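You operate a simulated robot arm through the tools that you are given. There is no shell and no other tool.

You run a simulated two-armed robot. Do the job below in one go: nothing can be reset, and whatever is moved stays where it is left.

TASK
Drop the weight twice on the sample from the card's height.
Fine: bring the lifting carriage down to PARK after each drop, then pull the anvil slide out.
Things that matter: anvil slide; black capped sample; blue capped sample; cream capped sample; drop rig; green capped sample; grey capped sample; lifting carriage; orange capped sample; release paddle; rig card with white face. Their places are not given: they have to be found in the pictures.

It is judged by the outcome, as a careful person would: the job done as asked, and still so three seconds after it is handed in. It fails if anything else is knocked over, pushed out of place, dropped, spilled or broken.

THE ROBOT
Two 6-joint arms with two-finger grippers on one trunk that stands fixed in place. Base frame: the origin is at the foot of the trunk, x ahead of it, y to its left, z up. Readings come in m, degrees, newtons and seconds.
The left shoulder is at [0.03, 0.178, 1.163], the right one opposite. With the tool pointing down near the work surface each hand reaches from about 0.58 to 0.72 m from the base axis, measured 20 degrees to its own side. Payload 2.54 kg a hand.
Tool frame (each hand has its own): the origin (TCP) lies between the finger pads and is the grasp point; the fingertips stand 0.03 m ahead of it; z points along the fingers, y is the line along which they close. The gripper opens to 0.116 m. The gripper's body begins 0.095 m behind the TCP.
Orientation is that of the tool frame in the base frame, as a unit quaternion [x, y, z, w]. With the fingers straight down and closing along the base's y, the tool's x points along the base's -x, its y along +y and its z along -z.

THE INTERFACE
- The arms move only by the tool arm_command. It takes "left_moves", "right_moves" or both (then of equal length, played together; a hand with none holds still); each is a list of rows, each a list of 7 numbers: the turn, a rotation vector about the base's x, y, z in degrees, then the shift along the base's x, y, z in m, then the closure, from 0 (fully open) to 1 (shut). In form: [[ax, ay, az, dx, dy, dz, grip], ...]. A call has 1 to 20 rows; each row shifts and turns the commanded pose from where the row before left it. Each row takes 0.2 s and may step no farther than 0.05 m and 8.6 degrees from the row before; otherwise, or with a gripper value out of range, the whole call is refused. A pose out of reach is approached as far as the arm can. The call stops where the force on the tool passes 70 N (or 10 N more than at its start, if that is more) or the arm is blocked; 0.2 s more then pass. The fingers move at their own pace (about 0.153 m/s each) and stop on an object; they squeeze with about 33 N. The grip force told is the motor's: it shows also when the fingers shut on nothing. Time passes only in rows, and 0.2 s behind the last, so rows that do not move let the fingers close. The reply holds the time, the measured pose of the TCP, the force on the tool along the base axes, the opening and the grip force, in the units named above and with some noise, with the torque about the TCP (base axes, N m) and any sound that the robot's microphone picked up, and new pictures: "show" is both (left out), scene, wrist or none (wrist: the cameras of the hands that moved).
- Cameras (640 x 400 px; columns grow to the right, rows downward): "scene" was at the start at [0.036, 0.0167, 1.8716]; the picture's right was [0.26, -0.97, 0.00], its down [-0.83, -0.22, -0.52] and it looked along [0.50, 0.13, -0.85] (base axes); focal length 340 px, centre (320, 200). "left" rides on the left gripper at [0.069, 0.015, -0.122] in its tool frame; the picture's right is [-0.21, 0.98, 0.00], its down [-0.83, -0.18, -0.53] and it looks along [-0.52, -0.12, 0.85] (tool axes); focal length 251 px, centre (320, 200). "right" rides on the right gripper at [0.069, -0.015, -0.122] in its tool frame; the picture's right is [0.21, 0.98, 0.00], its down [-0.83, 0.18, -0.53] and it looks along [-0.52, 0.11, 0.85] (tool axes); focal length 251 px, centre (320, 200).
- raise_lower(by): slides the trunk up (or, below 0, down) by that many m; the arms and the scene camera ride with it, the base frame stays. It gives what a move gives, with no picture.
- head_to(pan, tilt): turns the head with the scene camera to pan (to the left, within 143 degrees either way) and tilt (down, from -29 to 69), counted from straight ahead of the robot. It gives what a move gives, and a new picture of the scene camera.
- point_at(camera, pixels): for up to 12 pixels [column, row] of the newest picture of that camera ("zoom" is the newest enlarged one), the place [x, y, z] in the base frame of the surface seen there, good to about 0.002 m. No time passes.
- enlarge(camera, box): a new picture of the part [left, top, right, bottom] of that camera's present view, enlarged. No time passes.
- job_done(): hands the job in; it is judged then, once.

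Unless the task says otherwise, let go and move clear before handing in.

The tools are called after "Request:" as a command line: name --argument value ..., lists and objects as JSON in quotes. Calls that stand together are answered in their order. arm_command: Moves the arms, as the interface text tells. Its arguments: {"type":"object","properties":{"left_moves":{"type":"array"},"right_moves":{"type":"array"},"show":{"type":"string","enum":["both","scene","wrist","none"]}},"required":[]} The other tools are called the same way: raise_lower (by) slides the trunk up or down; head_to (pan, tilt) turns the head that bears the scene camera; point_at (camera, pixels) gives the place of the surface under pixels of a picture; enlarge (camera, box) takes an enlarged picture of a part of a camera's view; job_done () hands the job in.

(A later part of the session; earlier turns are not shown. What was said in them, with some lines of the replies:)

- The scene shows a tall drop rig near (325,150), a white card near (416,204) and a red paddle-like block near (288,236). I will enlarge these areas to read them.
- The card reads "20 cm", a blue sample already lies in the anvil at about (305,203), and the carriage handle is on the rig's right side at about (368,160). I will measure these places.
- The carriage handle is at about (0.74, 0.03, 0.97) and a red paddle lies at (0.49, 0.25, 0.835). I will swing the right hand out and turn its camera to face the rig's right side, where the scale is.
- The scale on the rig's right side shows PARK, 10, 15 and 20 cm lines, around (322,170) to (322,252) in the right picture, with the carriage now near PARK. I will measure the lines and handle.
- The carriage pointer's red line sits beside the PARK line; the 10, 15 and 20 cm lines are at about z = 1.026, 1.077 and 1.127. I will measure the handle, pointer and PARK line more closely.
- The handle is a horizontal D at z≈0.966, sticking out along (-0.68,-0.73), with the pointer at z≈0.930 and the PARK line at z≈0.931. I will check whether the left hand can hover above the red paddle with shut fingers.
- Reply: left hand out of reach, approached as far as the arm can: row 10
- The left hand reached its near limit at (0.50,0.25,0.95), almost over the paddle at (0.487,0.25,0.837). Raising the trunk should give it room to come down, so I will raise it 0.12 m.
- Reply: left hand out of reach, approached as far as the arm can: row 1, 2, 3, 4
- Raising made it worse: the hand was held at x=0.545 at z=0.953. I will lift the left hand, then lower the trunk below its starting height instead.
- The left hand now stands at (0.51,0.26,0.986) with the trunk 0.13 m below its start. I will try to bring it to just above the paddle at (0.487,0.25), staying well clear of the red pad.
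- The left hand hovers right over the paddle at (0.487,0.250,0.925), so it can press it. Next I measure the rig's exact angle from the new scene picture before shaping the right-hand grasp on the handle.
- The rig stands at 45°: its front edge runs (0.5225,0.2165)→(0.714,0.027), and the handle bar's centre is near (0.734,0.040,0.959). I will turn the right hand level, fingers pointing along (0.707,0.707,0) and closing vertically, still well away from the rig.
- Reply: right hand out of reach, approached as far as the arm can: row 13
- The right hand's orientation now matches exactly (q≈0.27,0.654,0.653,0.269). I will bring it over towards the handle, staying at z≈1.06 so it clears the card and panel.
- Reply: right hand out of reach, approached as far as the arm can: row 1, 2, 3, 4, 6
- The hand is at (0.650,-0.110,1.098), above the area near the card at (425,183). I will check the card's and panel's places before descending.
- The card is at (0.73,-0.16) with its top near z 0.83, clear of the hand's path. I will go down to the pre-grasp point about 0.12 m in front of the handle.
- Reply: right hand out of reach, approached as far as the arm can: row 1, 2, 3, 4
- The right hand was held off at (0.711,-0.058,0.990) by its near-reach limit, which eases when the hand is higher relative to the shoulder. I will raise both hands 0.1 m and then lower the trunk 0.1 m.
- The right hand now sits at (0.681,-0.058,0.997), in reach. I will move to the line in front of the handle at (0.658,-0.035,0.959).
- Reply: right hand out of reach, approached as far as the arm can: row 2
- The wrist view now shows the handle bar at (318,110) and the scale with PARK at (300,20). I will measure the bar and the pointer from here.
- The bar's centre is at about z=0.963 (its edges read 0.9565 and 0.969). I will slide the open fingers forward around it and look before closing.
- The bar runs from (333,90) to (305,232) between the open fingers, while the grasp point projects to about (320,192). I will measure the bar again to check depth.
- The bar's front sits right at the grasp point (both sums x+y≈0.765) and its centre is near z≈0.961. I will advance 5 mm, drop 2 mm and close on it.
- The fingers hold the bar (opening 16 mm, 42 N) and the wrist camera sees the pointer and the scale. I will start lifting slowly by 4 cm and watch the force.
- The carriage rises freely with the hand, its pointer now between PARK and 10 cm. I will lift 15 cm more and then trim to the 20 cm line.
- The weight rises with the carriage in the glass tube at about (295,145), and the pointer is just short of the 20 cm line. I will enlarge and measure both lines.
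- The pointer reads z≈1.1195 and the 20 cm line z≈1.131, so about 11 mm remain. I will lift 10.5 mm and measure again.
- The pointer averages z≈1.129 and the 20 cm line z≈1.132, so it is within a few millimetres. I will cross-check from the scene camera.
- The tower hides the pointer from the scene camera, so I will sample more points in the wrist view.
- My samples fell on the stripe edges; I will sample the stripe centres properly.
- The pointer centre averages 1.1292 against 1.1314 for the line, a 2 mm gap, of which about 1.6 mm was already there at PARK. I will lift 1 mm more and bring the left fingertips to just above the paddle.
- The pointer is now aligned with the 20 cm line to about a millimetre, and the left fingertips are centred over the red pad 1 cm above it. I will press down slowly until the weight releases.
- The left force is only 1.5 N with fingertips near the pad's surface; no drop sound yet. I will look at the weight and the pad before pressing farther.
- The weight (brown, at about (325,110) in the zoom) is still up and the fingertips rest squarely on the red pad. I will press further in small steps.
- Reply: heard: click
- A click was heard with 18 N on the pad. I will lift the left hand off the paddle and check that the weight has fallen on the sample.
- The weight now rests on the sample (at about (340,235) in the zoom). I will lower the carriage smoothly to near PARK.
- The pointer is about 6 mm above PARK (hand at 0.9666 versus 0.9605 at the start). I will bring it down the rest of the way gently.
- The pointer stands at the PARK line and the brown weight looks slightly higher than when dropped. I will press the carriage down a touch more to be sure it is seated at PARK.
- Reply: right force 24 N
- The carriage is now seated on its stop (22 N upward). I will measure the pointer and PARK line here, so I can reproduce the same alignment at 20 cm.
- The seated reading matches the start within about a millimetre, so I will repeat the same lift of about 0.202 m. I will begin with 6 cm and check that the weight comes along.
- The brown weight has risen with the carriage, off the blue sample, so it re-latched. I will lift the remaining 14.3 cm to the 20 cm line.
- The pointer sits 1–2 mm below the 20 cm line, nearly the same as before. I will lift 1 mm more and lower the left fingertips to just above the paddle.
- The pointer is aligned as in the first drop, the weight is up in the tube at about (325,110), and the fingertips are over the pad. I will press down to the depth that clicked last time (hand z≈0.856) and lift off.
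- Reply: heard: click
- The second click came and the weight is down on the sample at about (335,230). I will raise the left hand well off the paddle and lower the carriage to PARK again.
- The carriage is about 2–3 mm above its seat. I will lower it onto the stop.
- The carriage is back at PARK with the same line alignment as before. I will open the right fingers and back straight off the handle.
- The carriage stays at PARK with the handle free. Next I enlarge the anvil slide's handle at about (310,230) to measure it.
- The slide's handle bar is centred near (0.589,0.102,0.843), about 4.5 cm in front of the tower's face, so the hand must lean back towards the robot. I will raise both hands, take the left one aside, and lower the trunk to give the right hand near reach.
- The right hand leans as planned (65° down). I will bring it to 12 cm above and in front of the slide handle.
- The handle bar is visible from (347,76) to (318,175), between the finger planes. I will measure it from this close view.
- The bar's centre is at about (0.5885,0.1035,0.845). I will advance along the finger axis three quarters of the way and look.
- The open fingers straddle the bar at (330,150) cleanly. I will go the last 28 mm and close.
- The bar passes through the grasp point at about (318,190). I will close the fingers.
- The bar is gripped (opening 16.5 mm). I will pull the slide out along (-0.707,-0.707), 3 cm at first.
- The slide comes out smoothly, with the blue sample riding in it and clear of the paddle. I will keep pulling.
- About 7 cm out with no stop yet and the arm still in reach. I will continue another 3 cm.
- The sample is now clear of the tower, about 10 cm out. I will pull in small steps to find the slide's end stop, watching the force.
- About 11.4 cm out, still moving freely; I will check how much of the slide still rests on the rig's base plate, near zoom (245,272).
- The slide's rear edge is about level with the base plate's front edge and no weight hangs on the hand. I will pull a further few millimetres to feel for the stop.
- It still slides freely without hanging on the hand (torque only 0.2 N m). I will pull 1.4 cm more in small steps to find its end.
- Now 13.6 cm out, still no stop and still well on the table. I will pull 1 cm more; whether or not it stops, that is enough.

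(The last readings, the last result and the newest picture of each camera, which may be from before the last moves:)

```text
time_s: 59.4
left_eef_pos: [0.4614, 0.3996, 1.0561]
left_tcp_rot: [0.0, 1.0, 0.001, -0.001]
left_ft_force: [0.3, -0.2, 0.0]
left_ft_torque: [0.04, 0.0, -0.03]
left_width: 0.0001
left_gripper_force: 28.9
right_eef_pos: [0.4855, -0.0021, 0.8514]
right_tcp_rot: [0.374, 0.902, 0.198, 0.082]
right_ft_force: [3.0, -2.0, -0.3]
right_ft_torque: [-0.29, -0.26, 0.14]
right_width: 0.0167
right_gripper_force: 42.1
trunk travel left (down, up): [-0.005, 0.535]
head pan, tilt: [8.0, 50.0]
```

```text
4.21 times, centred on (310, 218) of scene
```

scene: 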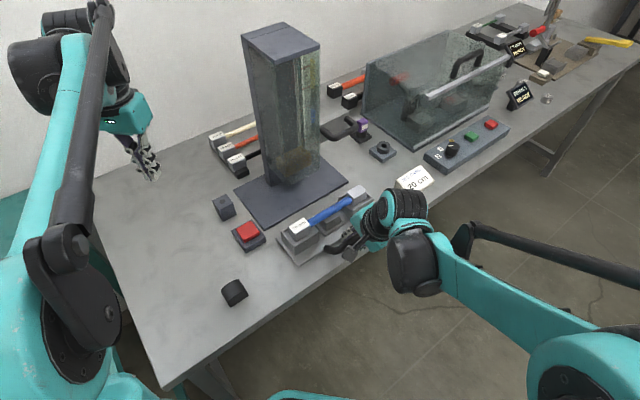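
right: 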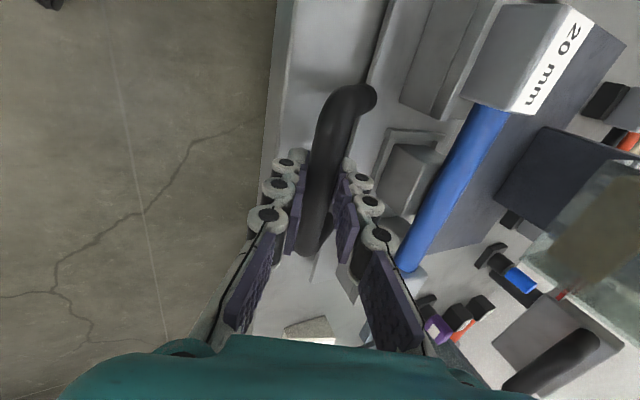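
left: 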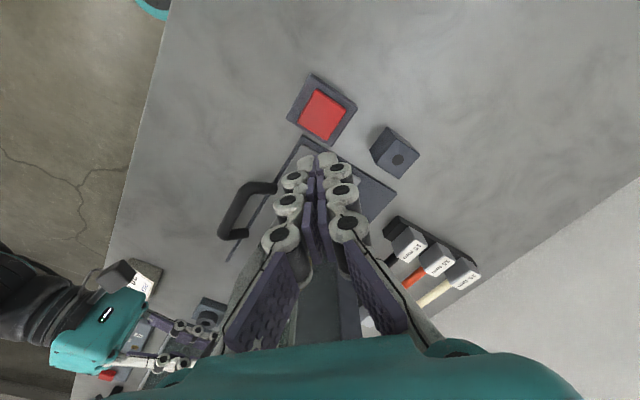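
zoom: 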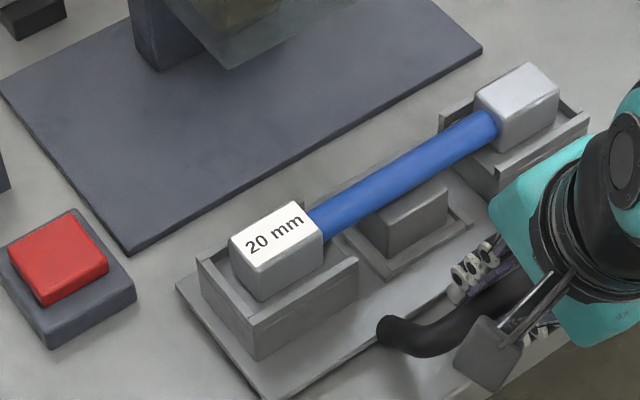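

The slide is 14.5 cm out with the sample seated in its cradle and clear of everything. I will open the fingers and withdraw along the finger axis.

Request:
arm_command --right_moves '[[0, 0, 0, 0, 0, 0, 0.65], [0, 0, 0, 0, 0, 0, 0.65], [0, 0, 0, -0.003, -0.003, 0.009, 0.65], [0, 0, 0, -0.003, -0.003, 0.009, 0.65], [0, 0, 0, -0.003, -0.003, 0.009, 0.65]]'

```text
time_s: 60.6
left_eef_pos: [0.4614, 0.4002, 1.057]
left_tcp_rot: [0.0, 1.0, 0.0, 0.0]
left_ft_force: [0.1, 0.5, -0.6]
left_ft_torque: [-0.01, 0.01, -0.01]
left_width: 0.0
left_gripper_force: 28.5
right_eef_pos: [0.4756, -0.012, 0.8788]
right_tcp_rot: [0.373, 0.903, 0.199, 0.082]
right_ft_force: [0.7, 0.8, -0.3]
right_ft_torque: [0.0, 0.01, 0.01]
right_width: 0.0404
right_gripper_force: 0.0
trunk travel left (down, up): [-0.005, 0.535]
head pan, tilt: [8.0, 50.0]
```

scene: 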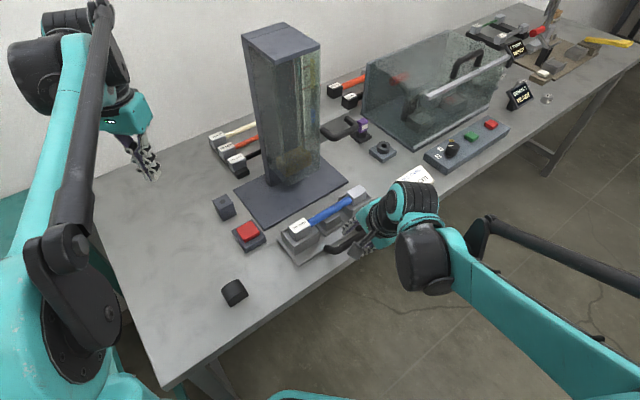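
right: 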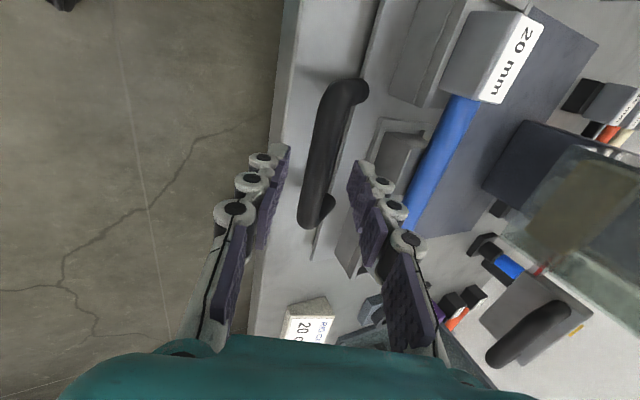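

The fingers are free and the slide stays put. I will withdraw along the same line, then lift well clear to the right.

Request:
arm_command --right_moves '[[0, 0, 0, -0.004, -0.004, 0.012, 0.65], [0, 0, 0, -0.007, -0.007, 0.02, 0.65], [0, 0, 0, -0.007, -0.007, 0.025, 0.65], [0, 0, 0, 0, -0.01, 0.03, 0.65], [0, 0, 0, 0, -0.02, 0.03, 0.65], [0, 0, 0, 0, -0.02, 0.03, 0.65], [0, 0, 0, 0, -0.03, 0.03, 0.65], [0, 0, 0, 0, -0.03, 0.02, 0.65]]'

Request:
enlarge --camera "scene" --box '[230, 100, 430, 280]'

```text
time_s: 62.4
left_eef_pos: [0.4618, 0.3992, 1.0555]
left_tcp_rot: [0.0, 1.0, 0.0, -0.001]
left_ft_force: [0.2, -0.5, 0.0]
left_ft_torque: [0.02, -0.04, -0.01]
left_width: 0.0001
left_gripper_force: 28.3
right_eef_pos: [0.4568, -0.1398, 1.0759]
right_tcp_rot: [0.374, 0.902, 0.198, 0.082]
right_ft_force: [0.6, -0.2, -0.9]
right_ft_torque: [-0.02, 0.0, 0.04]
right_width: 0.0406
right_gripper_force: 0.0
trunk travel left (down, up): [-0.005, 0.535]
head pan, tilt: [8.0, 50.0]
```

scene: 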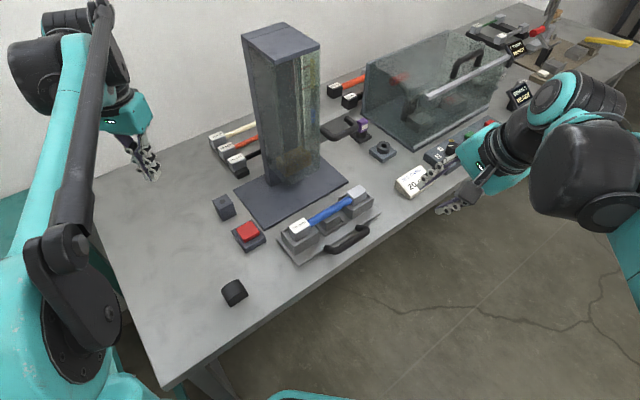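
right: 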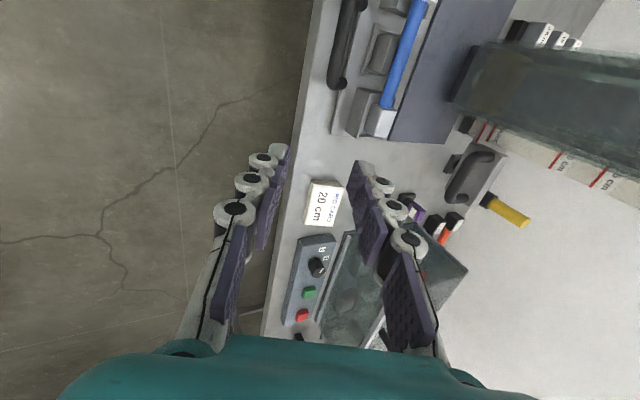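

```text
2.22 times, centred on (330, 190) of scene
```

zoom: 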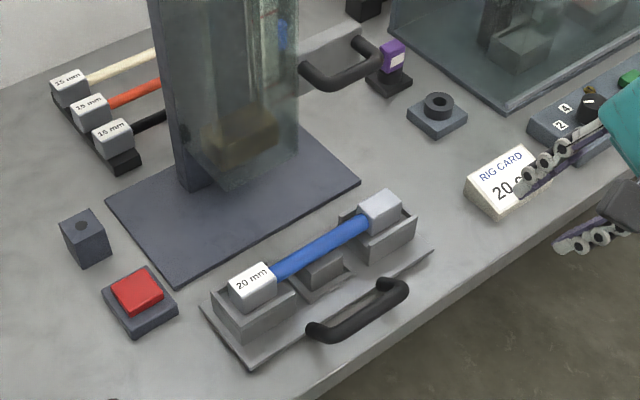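

The slide is out with the sample in place, and nothing else has moved. I will check that the carriage still sits at PARK.

Request:
enlarge --camera "right" --box '[430, 100, 530, 210]'

Request:
point_at --camera "right" --pixels '[[466, 180], [460, 186], [472, 168], [485, 130], [478, 135]]'

```text
3.64 times, centred on (480, 155) of right
```

zoom: 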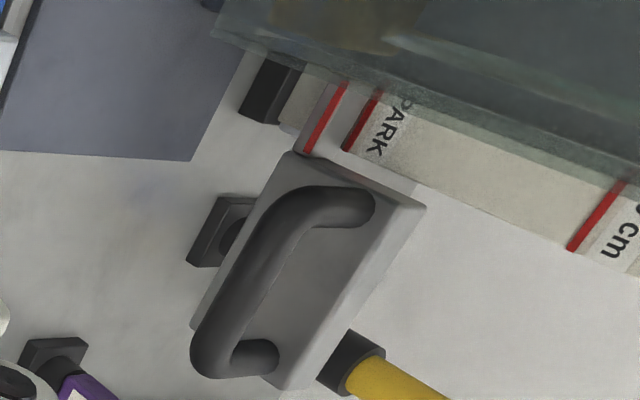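

```text
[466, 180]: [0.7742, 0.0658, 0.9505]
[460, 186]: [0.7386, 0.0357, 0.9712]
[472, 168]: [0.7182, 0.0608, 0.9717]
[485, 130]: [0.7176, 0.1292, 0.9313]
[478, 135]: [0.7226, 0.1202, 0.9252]
```

The carriage pointer reads about z=0.929, at the PARK line as at the start. Two drops were made from the 20 cm line, the slide is out, and both hands are clear, so I hand the job in.

Request:
job_done

```text
The job is handed in.
```

The weight was dropped twice on the blue sample from the card's height of 20 cm, and the job is handed in. Each release gave a click, and the pictures showed the weight resting on the sample afterwards.

- **Drop height:** for both drops I set the pointer to the 20 cm line by wrist-camera readings, to within about 2–3 mm.
- **Carriage:** it was brought back down to PARK after each drop, and its pointer is still at the PARK line.
- **Anvil slide:** it is pulled out about 14.5 cm with the sample seated in it. It never reached an end stop, so I stopped once the slide was fully clear of the rig's base plate.

Nothing else was knocked or moved in the last pictures, and both hands are clear of the rig.
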